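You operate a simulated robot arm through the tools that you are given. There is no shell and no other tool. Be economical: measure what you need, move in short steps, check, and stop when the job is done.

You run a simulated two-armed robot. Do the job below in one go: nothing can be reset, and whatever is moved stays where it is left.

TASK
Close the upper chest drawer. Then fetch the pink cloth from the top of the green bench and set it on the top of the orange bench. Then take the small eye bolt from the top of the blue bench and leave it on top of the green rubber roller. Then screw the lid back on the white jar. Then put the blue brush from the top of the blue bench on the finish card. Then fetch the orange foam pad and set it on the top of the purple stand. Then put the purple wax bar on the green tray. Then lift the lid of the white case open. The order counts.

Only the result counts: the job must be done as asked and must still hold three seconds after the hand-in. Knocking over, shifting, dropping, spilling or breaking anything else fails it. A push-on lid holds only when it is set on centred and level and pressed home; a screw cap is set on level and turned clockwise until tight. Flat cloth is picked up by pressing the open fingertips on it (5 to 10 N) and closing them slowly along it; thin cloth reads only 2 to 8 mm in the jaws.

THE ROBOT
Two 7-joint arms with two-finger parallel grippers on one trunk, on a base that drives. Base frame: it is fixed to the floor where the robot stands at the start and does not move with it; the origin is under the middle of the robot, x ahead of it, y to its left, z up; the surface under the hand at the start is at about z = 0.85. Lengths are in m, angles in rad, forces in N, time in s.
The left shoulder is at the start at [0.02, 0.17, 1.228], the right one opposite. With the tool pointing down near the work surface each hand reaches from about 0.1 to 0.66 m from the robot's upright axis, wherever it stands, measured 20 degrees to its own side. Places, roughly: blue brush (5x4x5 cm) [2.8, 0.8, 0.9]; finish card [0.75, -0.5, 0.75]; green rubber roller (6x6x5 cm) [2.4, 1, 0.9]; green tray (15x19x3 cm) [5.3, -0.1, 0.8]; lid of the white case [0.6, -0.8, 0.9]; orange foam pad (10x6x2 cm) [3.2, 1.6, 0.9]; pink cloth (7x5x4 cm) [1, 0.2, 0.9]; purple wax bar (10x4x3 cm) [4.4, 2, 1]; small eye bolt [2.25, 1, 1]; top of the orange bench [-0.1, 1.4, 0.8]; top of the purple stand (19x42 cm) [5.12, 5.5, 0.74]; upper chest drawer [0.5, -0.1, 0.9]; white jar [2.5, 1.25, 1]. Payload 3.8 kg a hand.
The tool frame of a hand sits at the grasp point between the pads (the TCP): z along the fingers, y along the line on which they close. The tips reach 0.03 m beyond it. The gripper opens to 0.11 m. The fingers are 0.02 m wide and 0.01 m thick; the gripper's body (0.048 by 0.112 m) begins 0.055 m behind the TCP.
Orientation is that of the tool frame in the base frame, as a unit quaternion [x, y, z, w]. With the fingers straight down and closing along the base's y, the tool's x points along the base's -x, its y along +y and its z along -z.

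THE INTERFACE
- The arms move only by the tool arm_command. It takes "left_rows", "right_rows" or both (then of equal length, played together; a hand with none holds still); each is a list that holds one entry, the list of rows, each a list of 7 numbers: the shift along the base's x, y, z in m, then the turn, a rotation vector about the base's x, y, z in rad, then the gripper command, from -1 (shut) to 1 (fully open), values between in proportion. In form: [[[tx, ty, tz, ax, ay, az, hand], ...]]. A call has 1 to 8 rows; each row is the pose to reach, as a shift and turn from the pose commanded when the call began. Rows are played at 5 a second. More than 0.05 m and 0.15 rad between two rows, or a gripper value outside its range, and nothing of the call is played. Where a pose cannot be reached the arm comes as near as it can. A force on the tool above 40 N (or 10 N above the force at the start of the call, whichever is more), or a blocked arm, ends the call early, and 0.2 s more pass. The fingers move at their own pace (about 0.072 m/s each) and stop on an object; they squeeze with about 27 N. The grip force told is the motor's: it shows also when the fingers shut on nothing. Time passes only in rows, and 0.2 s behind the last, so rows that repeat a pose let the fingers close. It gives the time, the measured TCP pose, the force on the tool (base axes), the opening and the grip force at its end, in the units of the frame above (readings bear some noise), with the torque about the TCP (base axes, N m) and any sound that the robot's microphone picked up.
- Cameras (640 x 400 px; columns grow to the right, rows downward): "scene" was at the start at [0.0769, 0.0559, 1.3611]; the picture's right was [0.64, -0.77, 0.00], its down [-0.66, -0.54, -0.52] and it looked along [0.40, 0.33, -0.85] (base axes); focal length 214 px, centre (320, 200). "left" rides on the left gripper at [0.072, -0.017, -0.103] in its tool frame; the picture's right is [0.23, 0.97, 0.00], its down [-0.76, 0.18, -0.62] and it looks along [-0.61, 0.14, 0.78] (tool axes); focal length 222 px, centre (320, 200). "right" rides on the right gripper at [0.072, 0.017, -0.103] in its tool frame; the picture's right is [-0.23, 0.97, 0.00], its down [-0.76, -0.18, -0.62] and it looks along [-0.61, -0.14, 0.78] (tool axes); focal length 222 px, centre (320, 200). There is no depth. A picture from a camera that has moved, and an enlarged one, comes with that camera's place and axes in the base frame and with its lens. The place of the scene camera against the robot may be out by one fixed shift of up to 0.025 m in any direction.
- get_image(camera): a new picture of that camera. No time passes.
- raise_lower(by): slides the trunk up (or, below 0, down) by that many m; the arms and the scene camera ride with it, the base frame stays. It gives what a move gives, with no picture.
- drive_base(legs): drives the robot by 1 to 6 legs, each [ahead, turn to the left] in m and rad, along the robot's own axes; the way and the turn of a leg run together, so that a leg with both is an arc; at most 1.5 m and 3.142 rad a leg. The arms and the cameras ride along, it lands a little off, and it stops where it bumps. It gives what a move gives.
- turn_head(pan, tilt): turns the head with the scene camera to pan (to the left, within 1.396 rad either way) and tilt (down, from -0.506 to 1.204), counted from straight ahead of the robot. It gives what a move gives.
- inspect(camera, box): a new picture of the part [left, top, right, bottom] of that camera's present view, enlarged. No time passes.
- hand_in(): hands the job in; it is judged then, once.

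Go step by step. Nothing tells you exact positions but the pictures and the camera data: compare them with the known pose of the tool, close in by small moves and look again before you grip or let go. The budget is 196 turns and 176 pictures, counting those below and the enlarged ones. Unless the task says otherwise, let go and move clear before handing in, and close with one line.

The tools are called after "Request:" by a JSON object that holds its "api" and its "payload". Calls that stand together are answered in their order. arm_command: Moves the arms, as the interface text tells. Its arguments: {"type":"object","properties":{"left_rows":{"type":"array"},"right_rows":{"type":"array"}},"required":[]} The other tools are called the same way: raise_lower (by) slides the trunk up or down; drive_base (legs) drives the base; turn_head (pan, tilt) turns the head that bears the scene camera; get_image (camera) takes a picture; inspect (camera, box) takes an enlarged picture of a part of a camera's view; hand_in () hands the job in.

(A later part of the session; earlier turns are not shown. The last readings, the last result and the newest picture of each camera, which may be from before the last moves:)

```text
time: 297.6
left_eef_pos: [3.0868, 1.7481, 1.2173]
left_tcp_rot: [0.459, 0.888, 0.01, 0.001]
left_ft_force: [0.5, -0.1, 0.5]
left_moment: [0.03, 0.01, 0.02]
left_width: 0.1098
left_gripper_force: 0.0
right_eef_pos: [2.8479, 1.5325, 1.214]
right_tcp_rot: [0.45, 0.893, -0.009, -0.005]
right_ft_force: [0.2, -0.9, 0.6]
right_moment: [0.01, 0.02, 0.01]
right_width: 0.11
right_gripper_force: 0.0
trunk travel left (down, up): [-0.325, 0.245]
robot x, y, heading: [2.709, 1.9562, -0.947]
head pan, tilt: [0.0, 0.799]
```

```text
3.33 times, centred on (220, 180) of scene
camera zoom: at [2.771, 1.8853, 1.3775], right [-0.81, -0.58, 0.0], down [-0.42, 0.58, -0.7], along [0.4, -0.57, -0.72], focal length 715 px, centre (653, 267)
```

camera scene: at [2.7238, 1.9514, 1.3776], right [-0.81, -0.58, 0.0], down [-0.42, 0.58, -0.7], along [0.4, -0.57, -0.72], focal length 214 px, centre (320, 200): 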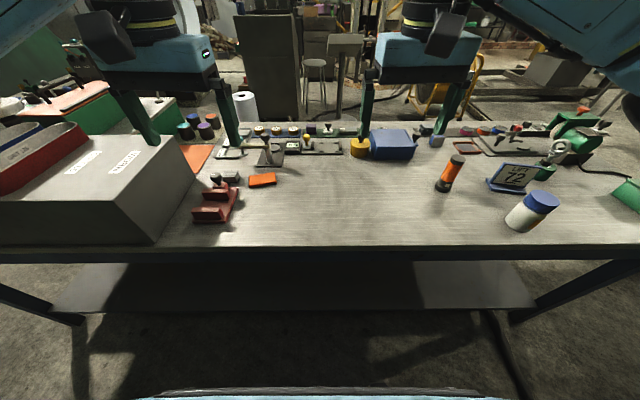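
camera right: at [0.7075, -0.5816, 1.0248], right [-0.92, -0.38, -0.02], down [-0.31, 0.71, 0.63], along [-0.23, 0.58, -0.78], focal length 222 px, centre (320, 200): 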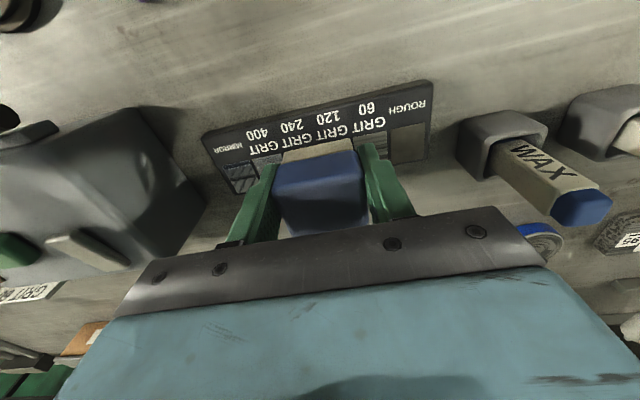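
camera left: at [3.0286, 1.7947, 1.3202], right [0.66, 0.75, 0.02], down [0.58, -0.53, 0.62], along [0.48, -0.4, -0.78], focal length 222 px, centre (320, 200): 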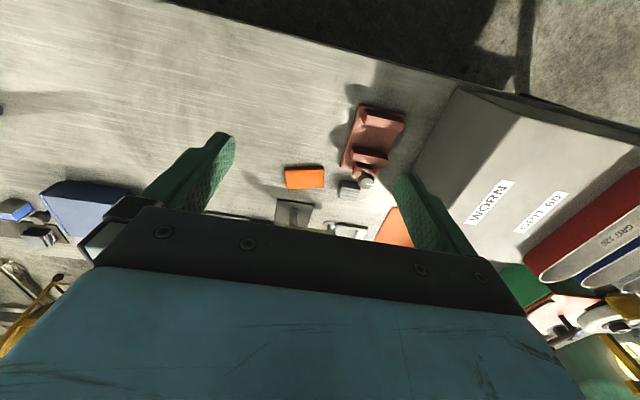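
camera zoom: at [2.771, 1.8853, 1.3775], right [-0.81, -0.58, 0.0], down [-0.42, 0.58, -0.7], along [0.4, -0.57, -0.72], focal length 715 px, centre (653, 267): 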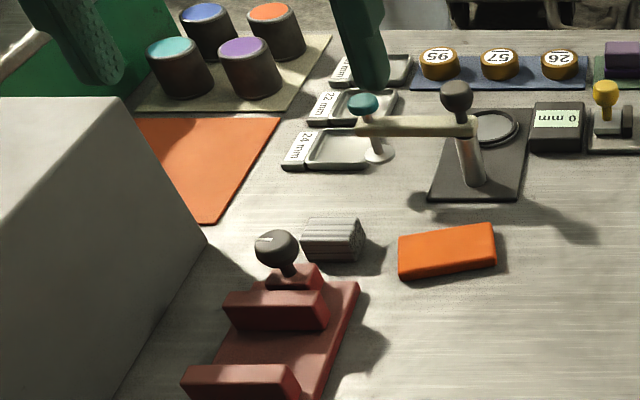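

The pad's long side lies at about 48° in base, centre (3.231, 1.582). At this reach I'd better grip its 10 cm length: I move the left hand above with +0.22 yaw and look.

Request:
{"api": "arm_command", "payload": {"left_rows": [[[0.028, -0.032, 0, 0, 0, 0.05, 1], [0.056, -0.064, 0, 0, 0, 0.1, 1], [0.084, -0.096, 0, 0, 0, 0.15, 1], [0.112, -0.128, -0.01, 0, 0, 0.22, 1], [0.138, -0.16, -0.03, 0, 0, 0.22, 1], [0.144, -0.166, -0.075, 0, 0, 0.22, 1], [0.144, -0.166, -0.12, 0, 0, 0.22, 1], [0.144, -0.166, -0.165, 0, 0, 0.22, 1]]]}}

Request:
{"api": "get_image", "payload": {"camera": "left"}}

```text
time: 299.4
left_eef_pos: [3.2272, 1.5822, 1.0525]
left_tcp_rot: [0.36, 0.933, 0.01, 0.002]
left_ft_force: [-0.8, -0.3, 0.1]
left_moment: [0.0, -0.02, 0.0]
left_width: 0.1099
left_gripper_force: 0.0
right_eef_pos: [2.8481, 1.5337, 1.2137]
right_tcp_rot: [0.449, 0.893, -0.009, -0.003]
right_ft_force: [0.9, 0.5, 0.1]
right_moment: [0.03, -0.02, 0.02]
right_width: 0.1101
right_gripper_force: 0.0
trunk travel left (down, up): [-0.325, 0.245]
robot x, y, heading: [2.7065, 1.9575, -0.949]
head pan, tilt: [0.0, 0.799]
```

```text
49 pictures are left
camera left: at [3.1601, 1.6169, 1.1552], right [0.48, 0.88, 0.02], down [0.68, -0.39, 0.62], along [0.55, -0.29, -0.78], focal length 222 px, centre (320, 200)
```

left: 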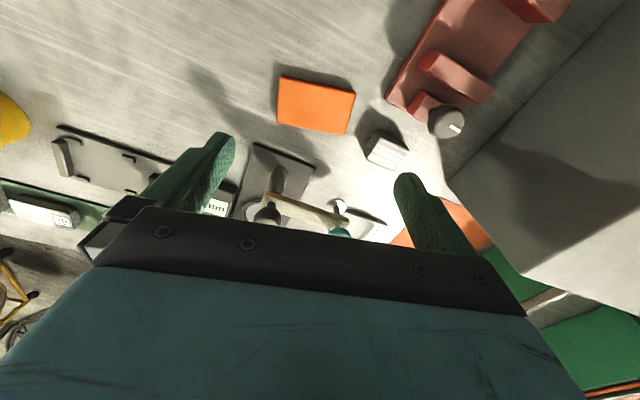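

The pad is centred and aligned between the open fingers. I descend and close.

Request:
{"api": "arm_command", "payload": {"left_rows": [[[0, -0.004, -0.045, 0, 0, 0, 1], [0, -0.004, -0.09, 0, 0, 0, 1], [0, -0.004, -0.13, 0, 0, 0, 1], [0, -0.004, -0.155, 0, 0, 0, 1], [0, -0.004, -0.168, 0, 0, 0, 1], [0, -0.004, -0.168, 0, 0, 0, 0.4], [0, -0.004, -0.168, 0, 0, 0, 0.2], [0, -0.004, -0.168, 0, 0, 0, 0]]]}}

Request:
{"api": "get_image", "payload": {"camera": "left"}}

```text
time: 301.1
left_eef_pos: [3.2272, 1.5774, 0.8855]
left_tcp_rot: [0.359, 0.933, 0.01, 0.003]
left_ft_force: [0.2, 0.4, 0.7]
left_moment: [0.01, 0.01, 0.01]
left_width: 0.0941
left_gripper_force: 26.9
right_eef_pos: [2.8475, 1.5346, 1.2141]
right_tcp_rot: [0.449, 0.893, -0.009, -0.003]
right_ft_force: [-0.1, 0.4, 0.2]
right_moment: [0.04, 0.02, 0.03]
right_width: 0.1099
right_gripper_force: 0.1
trunk travel left (down, up): [-0.325, 0.245]
robot x, y, heading: [2.71, 1.9577, -0.955]
head pan, tilt: [0.0, 0.799]
```

```text
48 pictures are left
camera left: at [3.1616, 1.6113, 0.9887], right [0.48, 0.87, 0.02], down [0.68, -0.39, 0.62], along [0.55, -0.29, -0.78], focal length 222 px, centre (320, 200)
```

left: 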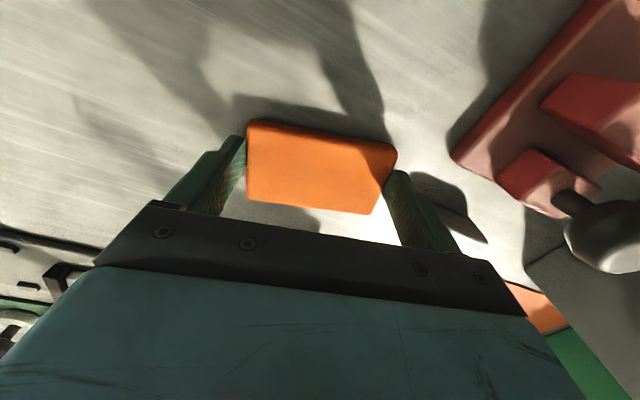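

Pad gripped (94 mm). I lift slowly and pull the hand back.

Request:
{"api": "arm_command", "payload": {"left_rows": [[[0, 0, 0.01, 0, 0, 0, -0.5], [0, 0, 0.03, 0, 0, 0, -0.5], [0, 0, 0.06, 0, 0, 0, -0.5], [0, 0, 0.1, 0, 0, 0, -0.5], [0, 0, 0.145, 0, 0, 0, -0.5], [0, 0, 0.19, 0, 0, 0, -0.5], [0, 0, 0.235, 0, 0, 0, -0.5], [0, 0, 0.27, 0, 0, 0, -0.5]]]}}

Request:
{"api": "arm_command", "payload": {"left_rows": [[[-0.024, 0.032, 0.01, 0, 0, 0, -0.5], [-0.048, 0.064, 0.02, 0, 0, 0, -0.5], [-0.072, 0.096, 0.03, 0, 0, 0, -0.5], [-0.096, 0.128, 0.03, 0, 0, 0, -0.5]]]}}

Request:
{"api": "get_image", "payload": {"camera": "left"}}

```text
time: 302.9
left_eef_pos: [3.2298, 1.5762, 1.1559]
left_tcp_rot: [0.359, 0.933, 0.01, 0.002]
left_ft_force: [1.4, 0.3, 0.4]
left_moment: [-0.01, 0.02, 0.03]
left_width: 0.0939
left_gripper_force: 27.0
right_eef_pos: [2.847, 1.534, 1.2143]
right_tcp_rot: [0.449, 0.894, -0.01, -0.004]
right_ft_force: [0.5, 1.0, 0.4]
right_moment: [-0.02, 0.0, 0.02]
right_width: 0.1102
right_gripper_force: 0.0
trunk travel left (down, up): [-0.325, 0.245]
robot x, y, heading: [2.7083, 1.9567, -0.952]
head pan, tilt: [0.0, 0.799]
```

```text
time: 303.9
left_eef_pos: [3.1358, 1.7063, 1.1846]
left_tcp_rot: [0.358, 0.934, 0.01, 0.001]
left_ft_force: [0.5, 0.6, -0.8]
left_moment: [0.0, -0.01, -0.05]
left_width: 0.094
left_gripper_force: 27.3
right_eef_pos: [2.8475, 1.5344, 1.2156]
right_tcp_rot: [0.449, 0.893, -0.01, -0.003]
right_ft_force: [0.3, 0.3, -0.3]
right_moment: [-0.02, 0.02, -0.01]
right_width: 0.1098
right_gripper_force: 0.0
trunk travel left (down, up): [-0.325, 0.245]
robot x, y, heading: [2.7063, 1.9571, -0.953]
head pan, tilt: [0.0, 0.799]
```

```text
47 pictures are left
camera left: at [3.0686, 1.74, 1.2885], right [0.48, 0.88, 0.02], down [0.68, -0.39, 0.62], along [0.55, -0.29, -0.78], focal length 222 px, centre (320, 200)
```

left: 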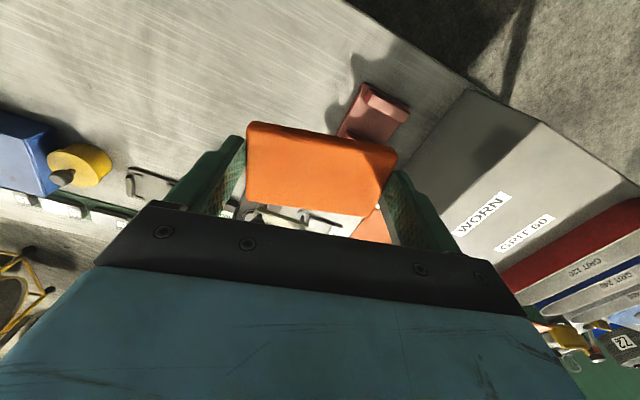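

The pad is held well. I back away from the bench, turn toward the purple stand and look.

Request:
{"api": "drive_base", "payload": {"legs": [[-0.25, 0], [0, 1.92]]}}

Request:
{"api": "turn_head", "payload": {"pan": 0.0, "tilt": 0.3}}

Request:
{"api": "get_image", "payload": {"camera": "scene"}}

```text
time: 310.4
left_eef_pos: [2.6376, 2.6558, 1.1854]
left_tcp_rot: [-0.568, 0.823, 0.007, -0.007]
left_ft_force: [-0.1, -0.5, -0.2]
left_moment: [-0.05, 0.0, 0.02]
left_width: 0.0936
left_gripper_force: 27.3
right_eef_pos: [2.9026, 2.4464, 1.2143]
right_tcp_rot: [-0.483, 0.875, -0.008, 0.005]
right_ft_force: [-0.1, 0.2, -0.8]
right_moment: [0.0, 0.02, 0.0]
right_width: 0.1102
right_gripper_force: 0.0
trunk travel left (down, up): [-0.325, 0.245]
robot x, y, heading: [2.5632, 2.1672, 0.992]
head pan, tilt: [0.0, 0.799]
```

```text
time: 311.4
left_eef_pos: [2.6389, 2.6547, 1.1863]
left_tcp_rot: [-0.567, 0.823, 0.007, -0.006]
left_ft_force: [-0.2, -0.4, -0.7]
left_moment: [-0.02, 0.01, -0.03]
left_width: 0.0937
left_gripper_force: 27.3
right_eef_pos: [2.903, 2.4496, 1.2139]
right_tcp_rot: [-0.483, 0.876, -0.007, 0.005]
right_ft_force: [-0.6, -0.7, 0.1]
right_moment: [-0.01, 0.04, 0.03]
right_width: 0.1101
right_gripper_force: 0.0
trunk travel left (down, up): [-0.325, 0.245]
robot x, y, heading: [2.5627, 2.1656, 0.99]
head pan, tilt: [0.0, 0.3]
```

```text
46 pictures are left
camera scene: at [2.6246, 2.2735, 1.4218], right [0.84, -0.55, 0.0], down [-0.16, -0.25, -0.95], along [0.52, 0.8, -0.3], focal length 214 px, centre (320, 200)
```

scene: 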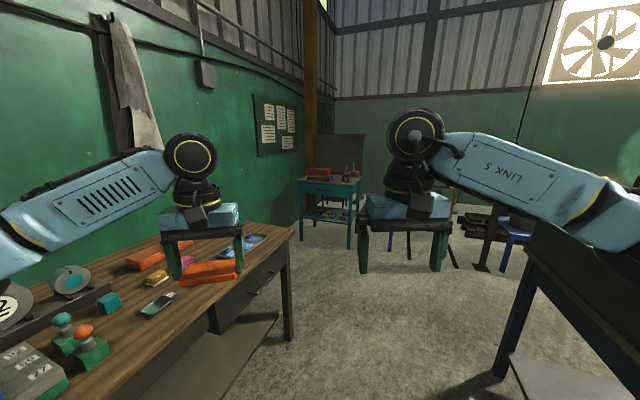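

The teal table and the wooden table corner are in the way, so I first drive along the lane past the wooden table's end and look again.

Request:
{"api": "drive_base", "payload": {"legs": [[0, -0.32], [1.4, 0]]}}

Request:
{"api": "turn_head", "payload": {"pan": 0.35, "tilt": 0.3}}

Request:
{"api": "get_image", "payload": {"camera": "scene"}}

```text
time: 319.5
left_eef_pos: [3.8965, 3.5039, 1.1848]
left_tcp_rot: [-0.433, 0.901, 0.008, -0.006]
left_ft_force: [0.1, -0.2, -0.6]
left_moment: [0.01, 0.04, 0.0]
left_width: 0.0938
left_gripper_force: 27.1
right_eef_pos: [4.0859, 3.226, 1.2147]
right_tcp_rot: [-0.342, 0.94, -0.008, 0.004]
right_ft_force: [-0.5, 0.9, 0.2]
right_moment: [-0.03, -0.01, -0.01]
right_width: 0.1101
right_gripper_force: 0.1
trunk travel left (down, up): [-0.325, 0.245]
robot x, y, heading: [3.6729, 3.0635, 0.682]
head pan, tilt: [0.0, 0.3]
```

```text
time: 320.3
left_eef_pos: [3.8978, 3.5043, 1.1856]
left_tcp_rot: [-0.433, 0.902, 0.008, -0.006]
left_ft_force: [-0.1, 0.5, -0.6]
left_moment: [0.0, 0.0, -0.01]
left_width: 0.094
left_gripper_force: 27.3
right_eef_pos: [4.0856, 3.2249, 1.215]
right_tcp_rot: [-0.342, 0.94, -0.009, 0.004]
right_ft_force: [-0.3, 0.2, 0.9]
right_moment: [-0.03, -0.01, -0.03]
right_width: 0.11
right_gripper_force: 0.0
trunk travel left (down, up): [-0.325, 0.245]
robot x, y, heading: [3.6699, 3.0608, 0.683]
head pan, tilt: [0.351, 0.3]
```

```text
45 pictures are left
camera scene: at [3.739, 3.168, 1.4219], right [0.86, -0.52, 0.0], down [-0.15, -0.25, -0.96], along [0.49, 0.82, -0.3], focal length 214 px, centre (320, 200)
```

scene: 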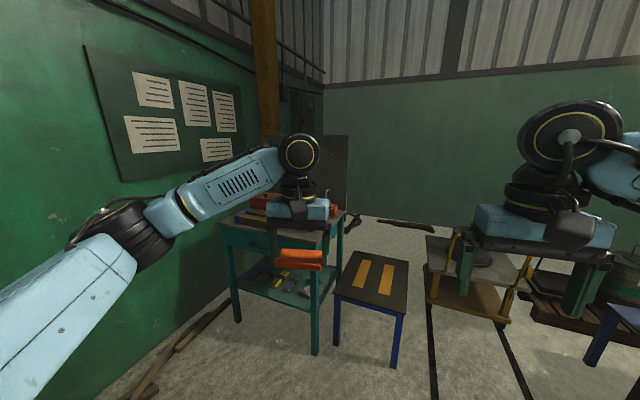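

Request:
{"api": "inspect", "payload": {"camera": "scene", "box": [200, 130, 460, 330]}}

```text
2.00 times, centred on (330, 230) of scene
camera zoom: at [3.739, 3.168, 1.4219], right [0.86, -0.52, 0.0], down [-0.15, -0.25, -0.96], along [0.49, 0.82, -0.3], focal length 429 px, centre (300, 140)
```

zoom: 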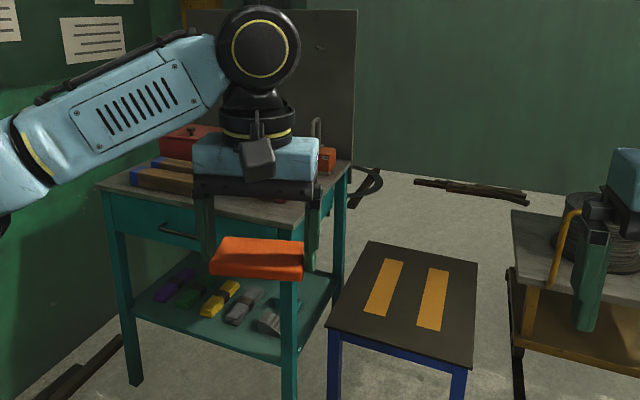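

The purple stand isn't visible yet; stool and cart block this way. I look to the right for a way around.

Request:
{"api": "turn_head", "payload": {"pan": -0.35, "tilt": 0.35}}

Request:
{"api": "get_image", "payload": {"camera": "scene"}}

```text
time: 321.4
left_eef_pos: [3.8972, 3.5038, 1.1861]
left_tcp_rot: [-0.432, 0.902, 0.008, -0.006]
left_ft_force: [0.1, 0.1, -0.9]
left_moment: [-0.02, 0.0, 0.02]
left_width: 0.0937
left_gripper_force: 27.5
right_eef_pos: [4.085, 3.2266, 1.2128]
right_tcp_rot: [-0.342, 0.94, -0.009, 0.005]
right_ft_force: [-0.1, 0.0, 1.3]
right_moment: [0.01, -0.02, 0.01]
right_width: 0.1101
right_gripper_force: 0.1
trunk travel left (down, up): [-0.325, 0.245]
robot x, y, heading: [3.6718, 3.0633, 0.684]
head pan, tilt: [-0.351, 0.351]
```

```text
43 pictures are left
camera scene: at [3.7789, 3.1181, 1.4172], right [0.32, -0.95, 0.0], down [-0.33, -0.11, -0.94], along [0.89, 0.3, -0.34], focal length 214 px, centre (320, 200)
```

scene: 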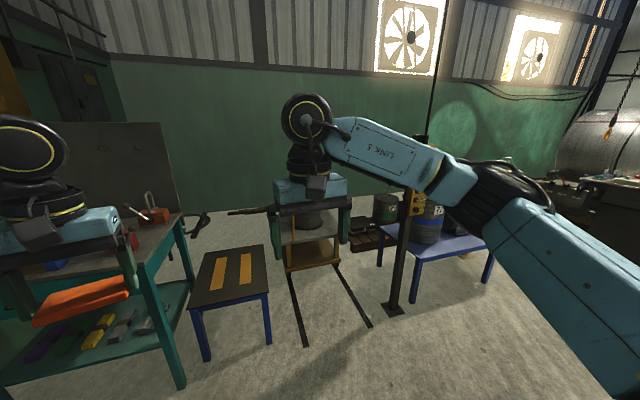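

The stand must be behind the teal table. I turn so that direction lies between my hands, raise the trunk and look again.

Request:
{"api": "drive_base", "payload": {"legs": [[0, 0.36]]}}

Request:
{"api": "raise_lower", "payload": {"by": 0.24}}

Request:
{"api": "turn_head", "payload": {"pan": 0.0, "tilt": 0.3}}

Request:
{"api": "get_image", "payload": {"camera": "scene"}}

```text
time: 322.9
left_eef_pos: [3.7261, 3.555, 1.1855]
left_tcp_rot: [-0.586, 0.81, 0.007, -0.007]
left_ft_force: [-0.2, 1.1, 0.0]
left_moment: [0.01, 0.0, -0.01]
left_width: 0.0937
left_gripper_force: 26.6
right_eef_pos: [4.0015, 3.3612, 1.2146]
right_tcp_rot: [-0.503, 0.864, -0.008, 0.006]
right_ft_force: [-0.3, 0.2, -0.4]
right_moment: [0.02, -0.04, -0.01]
right_width: 0.11
right_gripper_force: 0.1
trunk travel left (down, up): [-0.325, 0.245]
robot x, y, heading: [3.6725, 3.0618, 1.039]
head pan, tilt: [-0.351, 0.351]
```

```text
time: 325.4
left_eef_pos: [3.7278, 3.5564, 1.4266]
left_tcp_rot: [-0.587, 0.81, 0.007, -0.008]
left_ft_force: [-0.1, -0.5, -0.4]
left_moment: [0.02, 0.02, 0.0]
left_width: 0.0933
left_gripper_force: 26.5
right_eef_pos: [4.0018, 3.3616, 1.4541]
right_tcp_rot: [-0.503, 0.864, -0.008, 0.005]
right_ft_force: [-0.8, 0.5, -0.3]
right_moment: [-0.01, 0.01, -0.04]
right_width: 0.11
right_gripper_force: 0.0
trunk travel left (down, up): [-0.565, 0.005]
robot x, y, heading: [3.6683, 3.0598, 1.036]
head pan, tilt: [-0.351, 0.351]
```

```text
time: 326.2
left_eef_pos: [3.7275, 3.5549, 1.426]
left_tcp_rot: [-0.587, 0.81, 0.007, -0.006]
left_ft_force: [-0.3, 0.0, 0.1]
left_moment: [0.02, -0.02, 0.02]
left_width: 0.0936
left_gripper_force: 26.5
right_eef_pos: [4.0019, 3.3611, 1.4536]
right_tcp_rot: [-0.504, 0.864, -0.008, 0.005]
right_ft_force: [-0.7, 0.3, -0.3]
right_moment: [-0.02, -0.02, -0.02]
right_width: 0.1102
right_gripper_force: 0.1
trunk travel left (down, up): [-0.565, 0.005]
robot x, y, heading: [3.6712, 3.0629, 1.038]
head pan, tilt: [0.0, 0.3]
```

```text
42 pictures are left
camera scene: at [3.7327, 3.1733, 1.6619], right [0.86, -0.51, 0.0], down [-0.15, -0.25, -0.96], along [0.49, 0.82, -0.3], focal length 214 px, centre (320, 200)
```

scene: 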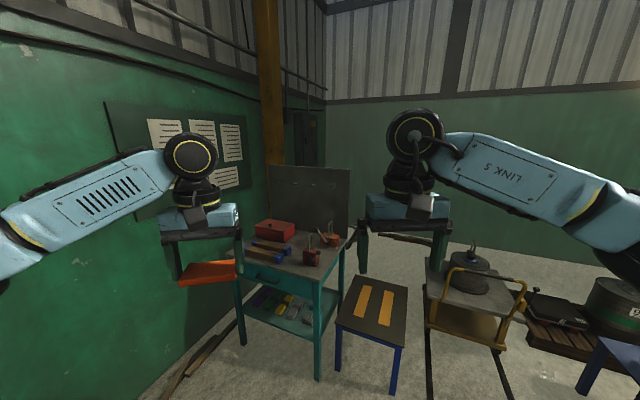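

The stand is hidden behind the teal table's pegboard, and stool and cart close this side. I look toward the other side of the hall for a way round along the far wall.

Request:
{"api": "drive_base", "payload": {"legs": [[0, -1.3]]}}

Request:
{"api": "get_image", "payload": {"camera": "scene"}}

```text
time: 329.8
left_eef_pos: [4.1592, 3.1476, 1.4256]
left_tcp_rot: [0.017, 1.0, 0.01, -0.002]
left_ft_force: [-0.5, -0.9, -0.1]
left_moment: [0.01, -0.03, 0.0]
left_width: 0.0935
left_gripper_force: 27.1
right_eef_pos: [4.0498, 2.8301, 1.4546]
right_tcp_rot: [0.115, 0.993, -0.009, 0.0]
right_ft_force: [-0.2, -0.7, -0.5]
right_moment: [0.01, 0.0, -0.01]
right_width: 0.1099
right_gripper_force: 0.0
trunk travel left (down, up): [-0.565, 0.005]
robot x, y, heading: [3.6689, 3.0608, -0.247]
head pan, tilt: [0.0, 0.3]
```

```text
41 pictures are left
camera scene: at [3.7853, 3.0466, 1.6619], right [-0.25, -0.97, 0.0], down [-0.29, 0.07, -0.96], along [0.93, -0.24, -0.3], focal length 214 px, centre (320, 200)
```

scene: 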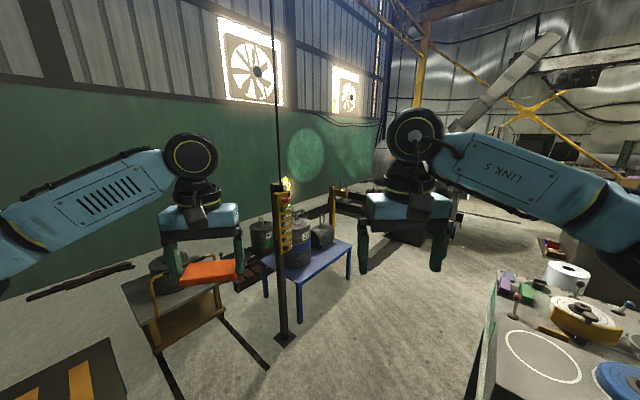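

The bench row ends at t≈4.8 and there's an open way round the barrel table; the purple wax bar is visible too at about (4.39, 2.0). I drive through the gap and look toward the wall.

Request:
{"api": "drive_base", "payload": {"legs": [[0, 0.21], [0.77, 0], [0, -0.915], [1.1, 0], [0.95, 0], [0, 1.57]]}}

Request:
{"api": "get_image", "payload": {"camera": "scene"}}

```text
time: 350.9
left_eef_pos: [5.9192, 1.8307, 1.4265]
left_tcp_rot: [-0.444, 0.896, 0.008, -0.006]
left_ft_force: [-0.4, 0.2, -0.5]
left_moment: [0.03, -0.02, 0.01]
left_width: 0.0938
left_gripper_force: 27.1
right_eef_pos: [6.1149, 1.5575, 1.4538]
right_tcp_rot: [-0.355, 0.935, -0.009, 0.004]
right_ft_force: [-0.3, 0.7, 0.1]
right_moment: [-0.01, 0.02, -0.01]
right_width: 0.1101
right_gripper_force: 0.1
trunk travel left (down, up): [-0.565, 0.005]
robot x, y, heading: [5.703, 1.3815, 0.707]
head pan, tilt: [0.0, 0.3]
```

```text
40 pictures are left
camera scene: at [5.796, 1.4695, 1.6619], right [0.65, -0.76, 0.0], down [-0.23, -0.19, -0.96], along [0.73, 0.62, -0.3], focal length 214 px, centre (320, 200)
```

scene: 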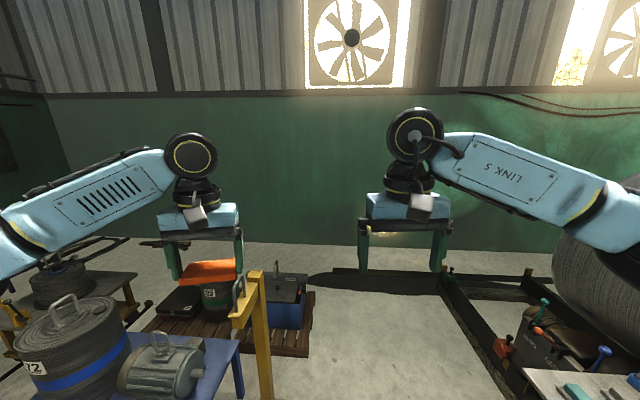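

Request:
{"api": "inspect", "payload": {"camera": "scene", "box": [140, 230, 460, 400]}}

```text
2.00 times, centred on (300, 315) of scene
camera zoom: at [5.796, 1.4695, 1.6619], right [0.65, -0.76, 0.0], down [-0.23, -0.19, -0.96], along [0.73, 0.62, -0.3], focal length 429 px, centre (360, -30)
```

zoom: 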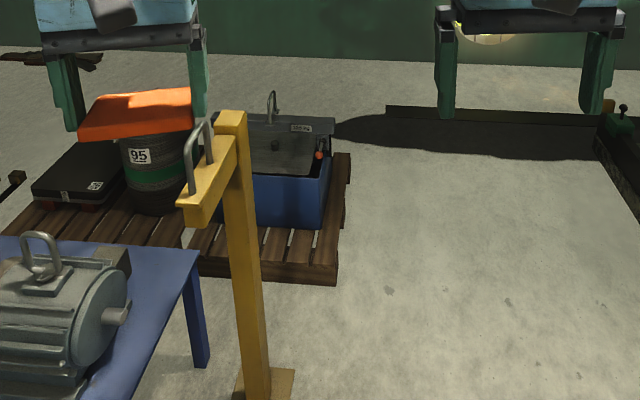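

A low rail lies across the passage by the wall; everything else is closed. I try driving along n≈2.45 toward the wall; the base will stop if it bumps.

Request:
{"api": "drive_base", "payload": {"legs": [[0, -0.196], [1.3, 0], [1.2, 0]]}}

```text
time: 363.9
left_eef_pos: [8.195, 2.9944, 1.4259]
left_tcp_rot: [-0.363, 0.932, 0.008, -0.005]
left_ft_force: [-0.3, -0.4, -0.7]
left_moment: [-0.03, -0.02, -0.04]
left_width: 0.0938
left_gripper_force: 27.2
right_eef_pos: [8.3389, 2.6918, 1.4536]
right_tcp_rot: [-0.27, 0.963, -0.009, 0.003]
right_ft_force: [-0.5, 0.4, -0.5]
right_moment: [0.01, -0.01, 0.03]
right_width: 0.11
right_gripper_force: 0.1
trunk travel left (down, up): [-0.565, 0.005]
robot x, y, heading: [7.9075, 2.5908, 0.524]
head pan, tilt: [0.0, 0.3]
```

The rail was no obstacle. I turn left along the wall and look toward the stand.

Request:
{"api": "drive_base", "payload": {"legs": [[0, 1.665], [1.4, 0]]}}

Request:
{"api": "get_image", "payload": {"camera": "scene"}}

```text
time: 375.1
left_eef_pos: [6.6436, 4.0141, 1.4263]
left_tcp_rot: [0.934, -0.356, -0.001, 0.01]
left_ft_force: [-0.3, 0.3, -0.2]
left_moment: [0.02, -0.02, -0.01]
left_width: 0.0937
left_gripper_force: 26.6
right_eef_pos: [6.9314, 4.1879, 1.4547]
right_tcp_rot: [0.894, -0.447, 0.002, -0.009]
right_ft_force: [-0.8, 0.0, 1.0]
right_moment: [0.01, 0.0, -0.01]
right_width: 0.1099
right_gripper_force: 0.0
trunk travel left (down, up): [-0.565, 0.005]
robot x, y, heading: [7.0728, 3.7641, 2.194]
head pan, tilt: [0.0, 0.3]
```

```text
38 pictures are left
camera scene: at [7.0088, 3.8702, 1.6619], right [0.81, 0.58, 0.0], down [0.17, -0.24, -0.96], along [-0.56, 0.78, -0.3], focal length 214 px, centre (320, 200)
```

scene: 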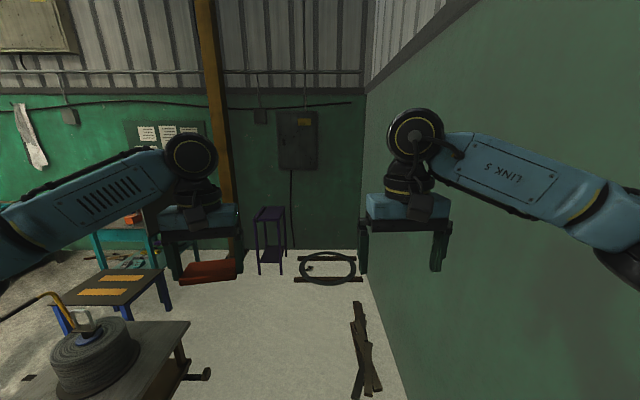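

The purple stand is visible at about (5.16, 5.44). I drive up to it.

Request:
{"api": "drive_base", "payload": {"legs": [[0, 0.21], [1.0, 0], [1.0, 0], [0, -0.21]]}}

Request:
{"api": "raise_lower", "payload": {"by": -0.32}}

Request:
{"api": "turn_head", "payload": {"pan": 0.15, "tilt": 0.8}}

Request:
{"api": "get_image", "payload": {"camera": "scene"}}

Request:
{"api": "get_image", "payload": {"camera": "left"}}

```text
time: 386.6
left_eef_pos: [5.1672, 5.3557, 1.426]
left_tcp_rot: [0.936, -0.353, -0.001, 0.01]
left_ft_force: [-0.9, -0.8, 0.3]
left_moment: [-0.02, 0.03, 0.0]
left_width: 0.0935
left_gripper_force: 26.1
right_eef_pos: [5.4531, 5.5308, 1.4557]
right_tcp_rot: [0.896, -0.444, 0.004, -0.009]
right_ft_force: [0.8, -0.3, 0.8]
right_moment: [-0.01, 0.02, 0.0]
right_width: 0.1101
right_gripper_force: 0.1
trunk travel left (down, up): [-0.565, 0.005]
robot x, y, heading: [5.5978, 5.1069, 2.203]
head pan, tilt: [0.0, 0.3]
```

```text
time: 389.8
left_eef_pos: [5.1675, 5.3561, 1.1068]
left_tcp_rot: [0.936, -0.353, -0.002, 0.01]
left_ft_force: [-0.6, 0.0, -0.2]
left_moment: [0.02, -0.01, -0.01]
left_width: 0.0938
left_gripper_force: 27.2
right_eef_pos: [5.4544, 5.5305, 1.1346]
right_tcp_rot: [0.896, -0.444, 0.004, -0.009]
right_ft_force: [1.0, -0.7, 0.4]
right_moment: [-0.01, 0.01, 0.01]
right_width: 0.11
right_gripper_force: 0.0
trunk travel left (down, up): [-0.245, 0.325]
robot x, y, heading: [5.5986, 5.1096, 2.202]
head pan, tilt: [0.0, 0.3]
```

```text
time: 390.7
left_eef_pos: [5.1668, 5.3545, 1.1063]
left_tcp_rot: [0.936, -0.353, -0.002, 0.01]
left_ft_force: [1.1, -0.2, 0.1]
left_moment: [-0.03, 0.01, 0.0]
left_width: 0.0939
left_gripper_force: 26.9
right_eef_pos: [5.4527, 5.5308, 1.134]
right_tcp_rot: [0.896, -0.444, 0.003, -0.009]
right_ft_force: [0.1, 0.3, 0.0]
right_moment: [-0.01, -0.01, 0.0]
right_width: 0.1098
right_gripper_force: 0.0
trunk travel left (down, up): [-0.245, 0.325]
robot x, y, heading: [5.5957, 5.1098, 2.201]
head pan, tilt: [0.15, 0.799]
```

```text
37 pictures are left
camera scene: at [5.5316, 5.196, 1.2976], right [0.71, 0.7, 0.0], down [0.51, -0.51, -0.7], along [-0.49, 0.49, -0.72], focal length 214 px, centre (320, 200)
```

scene: 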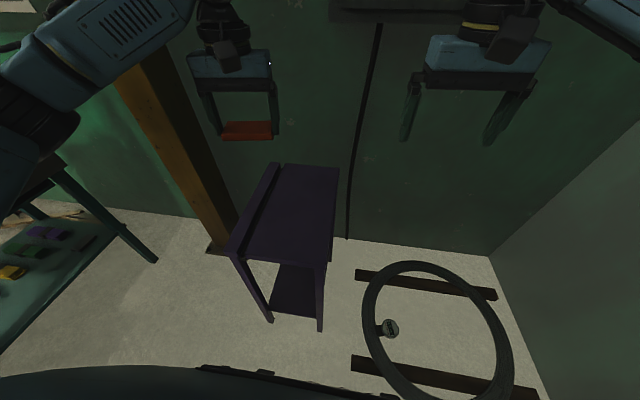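

```text
36 pictures are left
camera left: at [5.2329, 5.3209, 1.2088], right [-0.47, -0.88, 0.02], down [-0.68, 0.38, 0.62], along [-0.56, 0.28, -0.78], focal length 222 px, centre (320, 200)
```

left: 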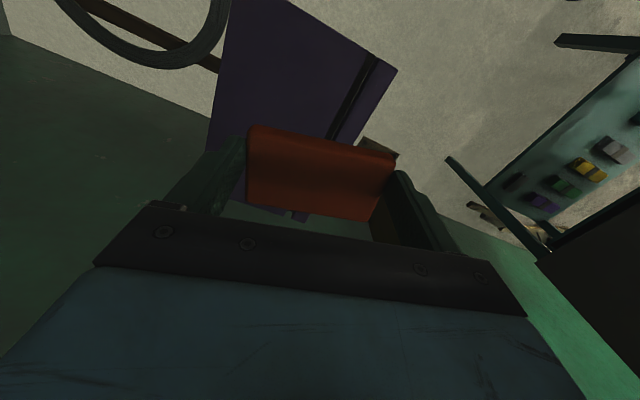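

The stand's flat top runs 42 cm away from me; its usable middle is near (5.165, 5.505). I move the pad above it.

Request:
{"api": "arm_command", "payload": {"left_rows": [[[0, 0.038, -0.02, 0, 0, -0.06, -0.5], [0, 0.076, -0.04, 0, 0, -0.12, -0.5], [0, 0.114, -0.06, 0, 0, -0.18, -0.5], [-0.002, 0.15, -0.08, 0, 0, -0.23, -0.5], [-0.002, 0.15, -0.12, 0, 0, -0.23, -0.5], [-0.002, 0.15, -0.165, 0, 0, -0.23, -0.5], [-0.002, 0.15, -0.21, 0, 0, -0.23, -0.5], [-0.002, 0.15, -0.25, 0, 0, -0.23, -0.5]]]}}

Request:
{"api": "get_image", "payload": {"camera": "scene"}}

Request:
{"api": "get_image", "payload": {"camera": "left"}}

```text
time: 392.5
left_eef_pos: [5.1645, 5.5063, 0.8563]
left_tcp_rot: [0.889, -0.458, -0.003, 0.009]
left_ft_force: [0.1, 0.0, 0.2]
left_moment: [-0.01, 0.01, -0.02]
left_width: 0.0937
left_gripper_force: 26.9
right_eef_pos: [5.4526, 5.5298, 1.1347]
right_tcp_rot: [0.896, -0.443, 0.004, -0.009]
right_ft_force: [-0.7, 0.0, 1.0]
right_moment: [-0.02, -0.01, 0.03]
right_width: 0.1097
right_gripper_force: 0.0
trunk travel left (down, up): [-0.245, 0.325]
robot x, y, heading: [5.5973, 5.1134, 2.201]
head pan, tilt: [0.15, 0.799]
```

```text
35 pictures are left
camera scene: at [5.5316, 5.1963, 1.2975], right [0.71, 0.71, 0.0], down [0.51, -0.51, -0.7], along [-0.49, 0.49, -0.72], focal length 214 px, centre (320, 200)
```

scene: 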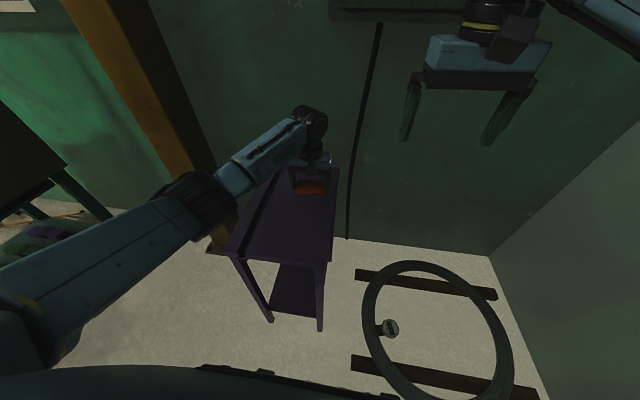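

```text
34 pictures are left
camera left: at [5.2216, 5.4587, 0.9578], right [-0.66, -0.75, 0.02], down [-0.58, 0.53, 0.62], along [-0.48, 0.4, -0.78], focal length 222 px, centre (320, 200)
```

left: 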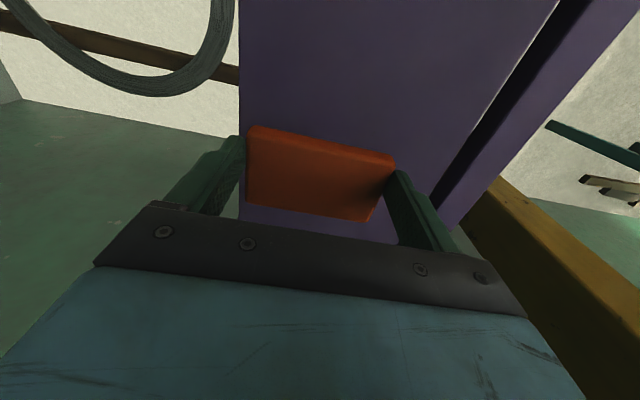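

The pad is over the stand; I shift it 2.5 cm toward the middle and lower to contact.

Request:
{"api": "arm_command", "payload": {"left_rows": [[[-0.01, -0.007, -0.02, 0, 0, 0, -0.5], [-0.02, -0.0145, -0.045, 0, 0, 0, -0.5], [-0.02, -0.0145, -0.065, 0, 0, 0, -0.5], [-0.02, -0.0145, -0.072, 0, 0, 0, -0.5], [-0.02, -0.0145, -0.077, 0, 0, 0, -0.5]]]}}

```text
time: 393.7
left_eef_pos: [5.1447, 5.4905, 0.7793]
left_tcp_rot: [0.889, -0.458, -0.003, 0.009]
left_ft_force: [-0.3, -0.9, 0.1]
left_moment: [0.0, 0.03, 0.04]
left_width: 0.0938
left_gripper_force: 26.8
right_eef_pos: [5.4529, 5.5309, 1.1334]
right_tcp_rot: [0.896, -0.444, 0.003, -0.008]
right_ft_force: [0.5, 0.1, 0.0]
right_moment: [0.03, -0.01, 0.04]
right_width: 0.11
right_gripper_force: 0.1
trunk travel left (down, up): [-0.245, 0.325]
robot x, y, heading: [5.598, 5.1092, 2.204]
head pan, tilt: [0.15, 0.799]
```

Request:
{"api": "arm_command", "payload": {"left_rows": [[[0, 0, -0.004, 0, 0, 0, -0.5], [0, 0, -0.008, 0, 0, 0, -0.5], [0, 0, -0.011, 0, 0, 0, -0.5]]]}}

```text
time: 394.5
left_eef_pos: [5.1443, 5.4908, 0.7733]
left_tcp_rot: [0.889, -0.458, -0.006, 0.007]
left_ft_force: [-2.5, -3.9, 30.5]
left_moment: [-0.16, -0.54, -0.01]
left_width: 0.0938
left_gripper_force: 27.6
right_eef_pos: [5.4547, 5.529, 1.1348]
right_tcp_rot: [0.896, -0.443, 0.003, -0.009]
right_ft_force: [-0.2, -0.4, 1.0]
right_moment: [-0.02, -0.01, -0.03]
right_width: 0.1099
right_gripper_force: 0.1
trunk travel left (down, up): [-0.245, 0.325]
robot x, y, heading: [5.595, 5.1084, 2.204]
head pan, tilt: [0.15, 0.799]
```

Contact at 30 N. I ease up, open, and rise.

Request:
{"api": "arm_command", "payload": {"left_rows": [[[0, 0, 0.003, 0, 0, 0, -0.5], [0, 0, 0.003, 0, 0, 0, 0.8], [0, 0, 0.003, 0, 0, 0, 1], [0, 0, 0.003, 0, 0, 0, 1], [0, 0, 0.04, 0, 0, 0, 1], [0, 0, 0.085, 0, 0, 0, 1], [0, 0, 0.13, 0, 0, 0, 1], [0, 0, 0.175, 0, 0, 0, 1]]]}}

Request:
{"api": "get_image", "payload": {"camera": "left"}}

```text
time: 396.3
left_eef_pos: [5.1458, 5.4882, 0.9413]
left_tcp_rot: [0.889, -0.458, -0.002, 0.01]
left_ft_force: [-0.1, -0.2, -0.2]
left_moment: [0.04, -0.02, -0.01]
left_width: 0.1102
left_gripper_force: 0.1
right_eef_pos: [5.4527, 5.5304, 1.1339]
right_tcp_rot: [0.896, -0.444, 0.004, -0.009]
right_ft_force: [0.1, 0.0, -0.6]
right_moment: [-0.01, 0.0, -0.01]
right_width: 0.1098
right_gripper_force: 0.1
trunk travel left (down, up): [-0.245, 0.325]
robot x, y, heading: [5.6002, 5.109, 2.2]
head pan, tilt: [0.15, 0.799]
```

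```text
33 pictures are left
camera left: at [5.2025, 5.44, 1.0444], right [-0.66, -0.75, 0.02], down [-0.58, 0.53, 0.62], along [-0.48, 0.4, -0.78], focal length 222 px, centre (320, 200)
```

left: 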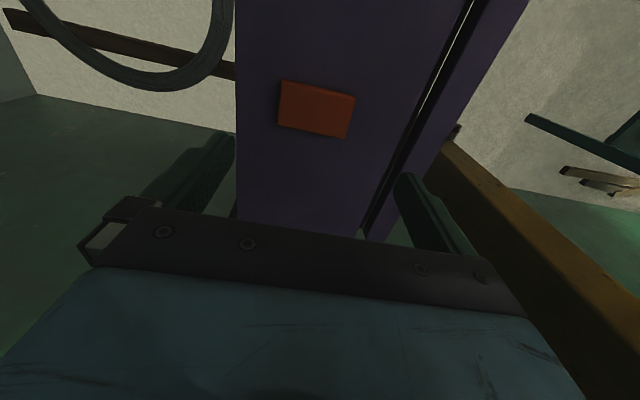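

The pad lies on the purple stand. Next the wax bar: I raise the hands and trunk, then drive back the way I came.

Request:
{"api": "arm_command", "payload": {"left_rows": [[[0, 0, 0.04, 0, 0, 0, 1], [0.01, -0.01, 0.08, 0, 0, 0, 1], [0.025, -0.035, 0.11, 0, 0, 0, 1], [0.04, -0.06, 0.14, 0, 0, 0, 1]]]}}

Request:
{"api": "raise_lower", "payload": {"by": 0.2}}

Request:
{"api": "drive_base", "payload": {"legs": [[0, 0.205], [-1.0, 0], [-1.0, 0], [0, -0.22], [-1.4, 0]]}}

```text
time: 397.3
left_eef_pos: [5.1846, 5.4344, 1.0833]
left_tcp_rot: [0.889, -0.458, -0.003, 0.009]
left_ft_force: [0.1, -0.4, -0.3]
left_moment: [-0.01, 0.04, 0.03]
left_width: 0.1099
left_gripper_force: 0.1
right_eef_pos: [5.453, 5.5301, 1.1351]
right_tcp_rot: [0.896, -0.445, 0.003, -0.008]
right_ft_force: [0.2, -0.1, 0.2]
right_moment: [0.0, 0.01, -0.03]
right_width: 0.1099
right_gripper_force: 0.1
trunk travel left (down, up): [-0.245, 0.325]
robot x, y, heading: [5.5987, 5.1125, 2.2]
head pan, tilt: [0.15, 0.799]
```

```text
time: 399.4
left_eef_pos: [5.1853, 5.4353, 1.2829]
left_tcp_rot: [0.889, -0.458, -0.003, 0.009]
left_ft_force: [0.2, 0.0, 0.8]
left_moment: [0.04, -0.03, 0.04]
left_width: 0.11
left_gripper_force: 0.1
right_eef_pos: [5.4519, 5.5316, 1.3335]
right_tcp_rot: [0.896, -0.444, 0.004, -0.009]
right_ft_force: [-0.7, 0.2, -0.5]
right_moment: [0.01, 0.01, -0.08]
right_width: 0.1101
right_gripper_force: 0.0
trunk travel left (down, up): [-0.445, 0.125]
robot x, y, heading: [5.5996, 5.1091, 2.201]
head pan, tilt: [0.15, 0.799]
```

```text
time: 417.9
left_eef_pos: [7.5494, 2.9104, 1.2823]
left_tcp_rot: [0.899, -0.438, -0.002, 0.009]
left_ft_force: [0.2, 0.3, 0.4]
left_moment: [0.06, 0.03, 0.01]
left_width: 0.11
left_gripper_force: 0.2
right_eef_pos: [7.8123, 3.0177, 1.3347]
right_tcp_rot: [0.905, -0.425, 0.003, -0.009]
right_ft_force: [-0.2, -0.9, -0.8]
right_moment: [0.02, 0.03, 0.0]
right_width: 0.1099
right_gripper_force: 0.1
trunk travel left (down, up): [-0.445, 0.125]
robot x, y, heading: [7.9761, 2.6051, 2.245]
head pan, tilt: [0.15, 0.799]
```

Request:
{"api": "drive_base", "payload": {"legs": [[0, 1.39], [1.3, 0], [1.285, 0], [0, -1.295], [1.0, 0]]}}

```text
time: 441.9
left_eef_pos: [4.5641, 2.3422, 1.2819]
left_tcp_rot: [0.92, -0.391, -0.002, 0.009]
left_ft_force: [0.0, 0.9, 0.4]
left_moment: [0.02, -0.05, 0.01]
left_width: 0.1101
left_gripper_force: 0.0
right_eef_pos: [4.8158, 2.4765, 1.335]
right_tcp_rot: [0.927, -0.376, 0.002, -0.01]
right_ft_force: [1.2, -0.2, 0.3]
right_moment: [0.0, 0.01, 0.0]
right_width: 0.11
right_gripper_force: 0.1
trunk travel left (down, up): [-0.445, 0.125]
robot x, y, heading: [5.0253, 2.0822, 2.351]
head pan, tilt: [0.15, 0.799]
```

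Request:
{"api": "drive_base", "payload": {"legs": [[0.15, 0], [0, 1.41]]}}

Request:
{"api": "turn_head", "payload": {"pan": -0.1, "tilt": 0.85}}

Request:
{"api": "get_image", "payload": {"camera": "scene"}}

Request:
{"api": "get_image", "payload": {"camera": "right"}}

```text
time: 446.8
left_eef_pos: [4.5877, 1.7773, 1.283]
left_tcp_rot: [0.952, 0.305, 0.005, 0.009]
left_ft_force: [0.5, -0.5, -0.3]
left_moment: [0.0, -0.05, -0.03]
left_width: 0.11
left_gripper_force: 0.0
right_eef_pos: [4.4925, 2.0458, 1.3343]
right_tcp_rot: [0.947, 0.32, -0.004, -0.009]
right_ft_force: [-0.1, -0.7, 0.3]
right_moment: [0.02, 0.02, 0.0]
right_width: 0.1101
right_gripper_force: 0.1
trunk travel left (down, up): [-0.445, 0.125]
robot x, y, heading: [4.9146, 2.1934, -2.514]
head pan, tilt: [0.15, 0.799]
```

```text
time: 447.5
left_eef_pos: [4.5871, 1.7777, 1.283]
left_tcp_rot: [0.953, 0.304, 0.004, 0.009]
left_ft_force: [0.5, -0.4, -0.6]
left_moment: [-0.01, -0.01, 0.0]
left_width: 0.1101
left_gripper_force: 0.1
right_eef_pos: [4.4927, 2.0456, 1.3336]
right_tcp_rot: [0.948, 0.319, -0.003, -0.01]
right_ft_force: [-0.4, 0.0, -0.1]
right_moment: [0.02, -0.01, 0.0]
right_width: 0.1099
right_gripper_force: 0.0
trunk travel left (down, up): [-0.445, 0.125]
robot x, y, heading: [4.9117, 2.1922, -2.513]
head pan, tilt: [-0.099, 0.85]
```

```text
32 pictures are left
camera scene: at [4.8318, 2.1501, 1.4935], right [-0.51, 0.86, 0.0], down [0.65, 0.38, -0.66], along [-0.57, -0.34, -0.75], focal length 214 px, centre (320, 200)
```

scene: 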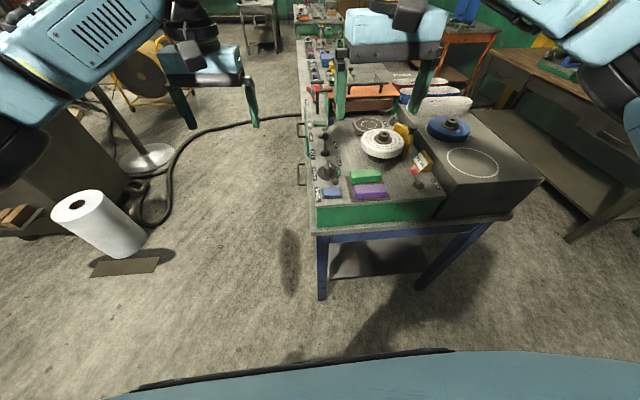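

```text
31 pictures are left
camera right: at [4.5614, 2.0753, 1.4383], right [0.41, -0.91, -0.02], down [-0.71, -0.33, 0.63], along [-0.58, -0.24, -0.78], focal length 222 px, centre (320, 200)
```

right: 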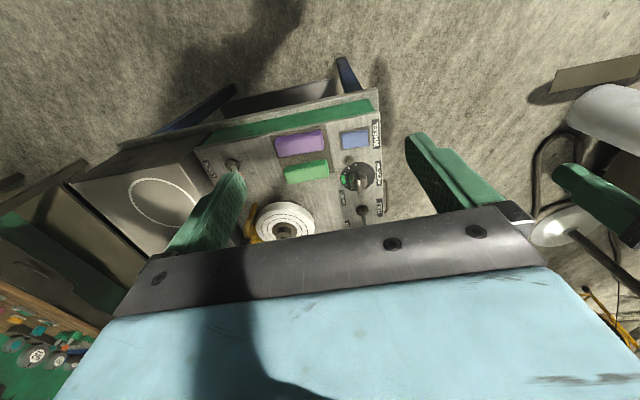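

The purple wax bar is at about (4.368, 2.05), top near z 1.0, with a green bar close behind it, so I'll grip it lengthwise. I bring the right hand above it.

Request:
{"api": "arm_command", "payload": {"right_rows": [[[-0.04, 0.001, 0, 0, 0, 0, 1], [-0.08, 0.003, -0.02, 0, 0, 0, 1], [-0.115, 0.004, -0.05, 0, 0, 0, 1], [-0.125, 0.004, -0.09, 0, 0, 0, 1], [-0.125, 0.004, -0.13, 0, 0, 0, 1], [-0.125, 0.004, -0.17, 0, 0, 0, 1]]]}}

Request:
{"api": "get_image", "payload": {"camera": "right"}}

```text
time: 448.9
left_eef_pos: [4.5874, 1.7783, 1.2817]
left_tcp_rot: [0.952, 0.305, 0.005, 0.009]
left_ft_force: [-0.4, -0.5, -0.3]
left_moment: [0.02, 0.02, 0.01]
left_width: 0.1096
left_gripper_force: 0.1
right_eef_pos: [4.3647, 2.0474, 1.1659]
right_tcp_rot: [0.947, 0.321, -0.004, -0.009]
right_ft_force: [0.5, -0.5, -0.3]
right_moment: [-0.02, 0.01, 0.02]
right_width: 0.11
right_gripper_force: 0.0
trunk travel left (down, up): [-0.445, 0.125]
robot x, y, heading: [4.9142, 2.1892, -2.505]
head pan, tilt: [-0.099, 0.85]
```

```text
30 pictures are left
camera right: at [4.434, 2.0776, 1.2709], right [0.41, -0.91, -0.02], down [-0.71, -0.33, 0.63], along [-0.58, -0.24, -0.78], focal length 222 px, centre (320, 200)
```

right: 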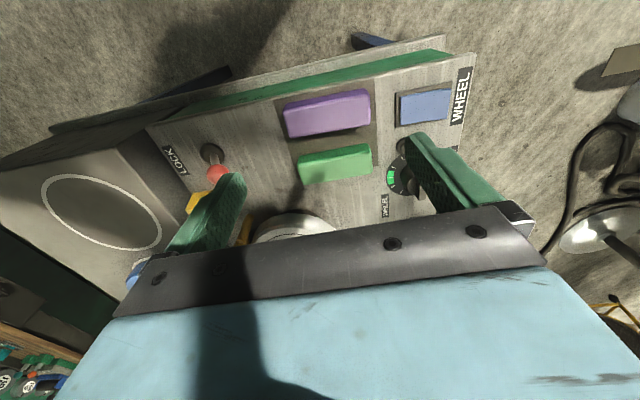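

Bar centre is (4.355, 2.040), top at 0.99; the fit in the open jaws is tight, so I go down to just above and check.

Request:
{"api": "arm_command", "payload": {"right_rows": [[[-0.0097, -0.0074, -0.04, 0, 0, 0, 1], [-0.0097, -0.0074, -0.085, 0, 0, 0, 1], [-0.0097, -0.0074, -0.12, 0, 0, 0, 1], [-0.0097, -0.0074, -0.138, 0, 0, 0, 1]]]}}

Request:
{"api": "get_image", "payload": {"camera": "right"}}

```text
time: 449.9
left_eef_pos: [4.5881, 1.7779, 1.2833]
left_tcp_rot: [0.952, 0.305, 0.004, 0.009]
left_ft_force: [0.3, 0.0, -0.7]
left_moment: [-0.02, 0.0, -0.01]
left_width: 0.1098
left_gripper_force: 0.0
right_eef_pos: [4.3569, 2.0397, 1.026]
right_tcp_rot: [0.947, 0.321, -0.004, -0.008]
right_ft_force: [-0.2, 0.2, 0.1]
right_moment: [-0.01, 0.0, 0.01]
right_width: 0.1101
right_gripper_force: 0.1
trunk travel left (down, up): [-0.445, 0.125]
robot x, y, heading: [4.9118, 2.1867, -2.515]
head pan, tilt: [-0.099, 0.85]
```

```text
29 pictures are left
camera right: at [4.4263, 2.0704, 1.1302], right [0.41, -0.91, -0.02], down [-0.71, -0.33, 0.63], along [-0.58, -0.24, -0.78], focal length 222 px, centre (320, 200)
```

right: 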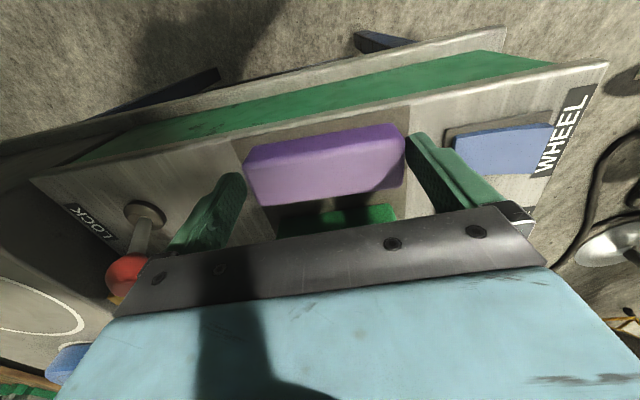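

Bar fits between the fingers with ~2 mm each side. I descend slowly.

Request:
{"api": "arm_command", "payload": {"right_rows": [[[0.0005, -0.0007, -0.004, 0, 0, 0, 1], [0.0005, -0.0007, -0.01, 0, 0, 0, 1], [0.0005, -0.0007, -0.016, 0, 0, 0, 1], [0.0005, -0.0007, -0.024, 0, 0, 0, 1], [0.0005, -0.0007, -0.03, 0, 0, 0, 1]]]}}

```text
time: 450.9
left_eef_pos: [4.5878, 1.7794, 1.2837]
left_tcp_rot: [0.953, 0.304, 0.003, 0.01]
left_ft_force: [0.0, -0.1, 0.5]
left_moment: [-0.01, 0.02, 0.0]
left_width: 0.1098
left_gripper_force: 0.0
right_eef_pos: [4.3585, 2.0397, 1.0133]
right_tcp_rot: [0.947, 0.321, -0.006, -0.003]
right_ft_force: [10.7, 14.9, 21.1]
right_moment: [-0.42, -1.27, 1.09]
right_width: 0.1074
right_gripper_force: 0.1
trunk travel left (down, up): [-0.445, 0.125]
robot x, y, heading: [4.9169, 2.1901, -2.507]
head pan, tilt: [-0.099, 0.85]
stopped in row 5 (right hand): the force on the tool passed its limit at 47 N (the readings are from after the stop); the commanded pose is now the measured one
```

The right-side finger touched something. I raise and look.

Request:
{"api": "arm_command", "payload": {"right_rows": [[[0, 0, 0.015, 0, 0, 0, 1], [0, 0, 0.02, 0, 0, 0, 1]]]}}

Request:
{"api": "inspect", "payload": {"camera": "right", "box": [200, 90, 480, 250]}}

```text
time: 451.5
left_eef_pos: [4.5881, 1.7785, 1.2828]
left_tcp_rot: [0.952, 0.305, 0.004, 0.008]
left_ft_force: [0.3, 0.5, 0.0]
left_moment: [0.01, 0.06, 0.0]
left_width: 0.11
left_gripper_force: 0.0
right_eef_pos: [4.3553, 2.0381, 1.033]
right_tcp_rot: [0.948, 0.32, -0.006, -0.003]
right_ft_force: [0.2, 0.5, -0.4]
right_moment: [0.02, 0.02, 0.04]
right_width: 0.1099
right_gripper_force: 0.1
trunk travel left (down, up): [-0.445, 0.125]
robot x, y, heading: [4.9125, 2.1881, -2.508]
head pan, tilt: [-0.099, 0.85]
```

```text
2.29 times, centred on (340, 170) of right
camera zoom: at [4.426, 2.0689, 1.1348], right [0.41, -0.91, -0.01], down [-0.7, -0.32, 0.63], along [-0.58, -0.25, -0.77], focal length 508 px, centre (274, 269)
```

zoom: 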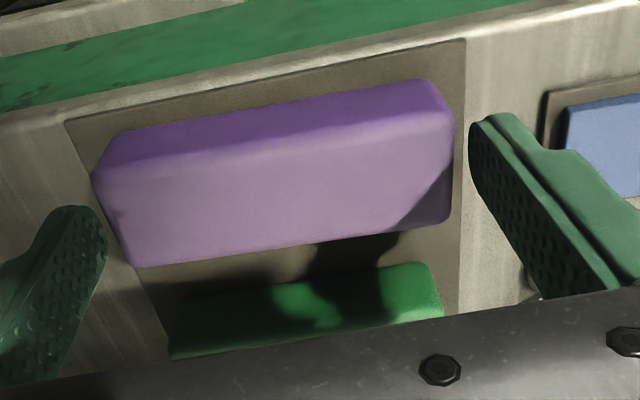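

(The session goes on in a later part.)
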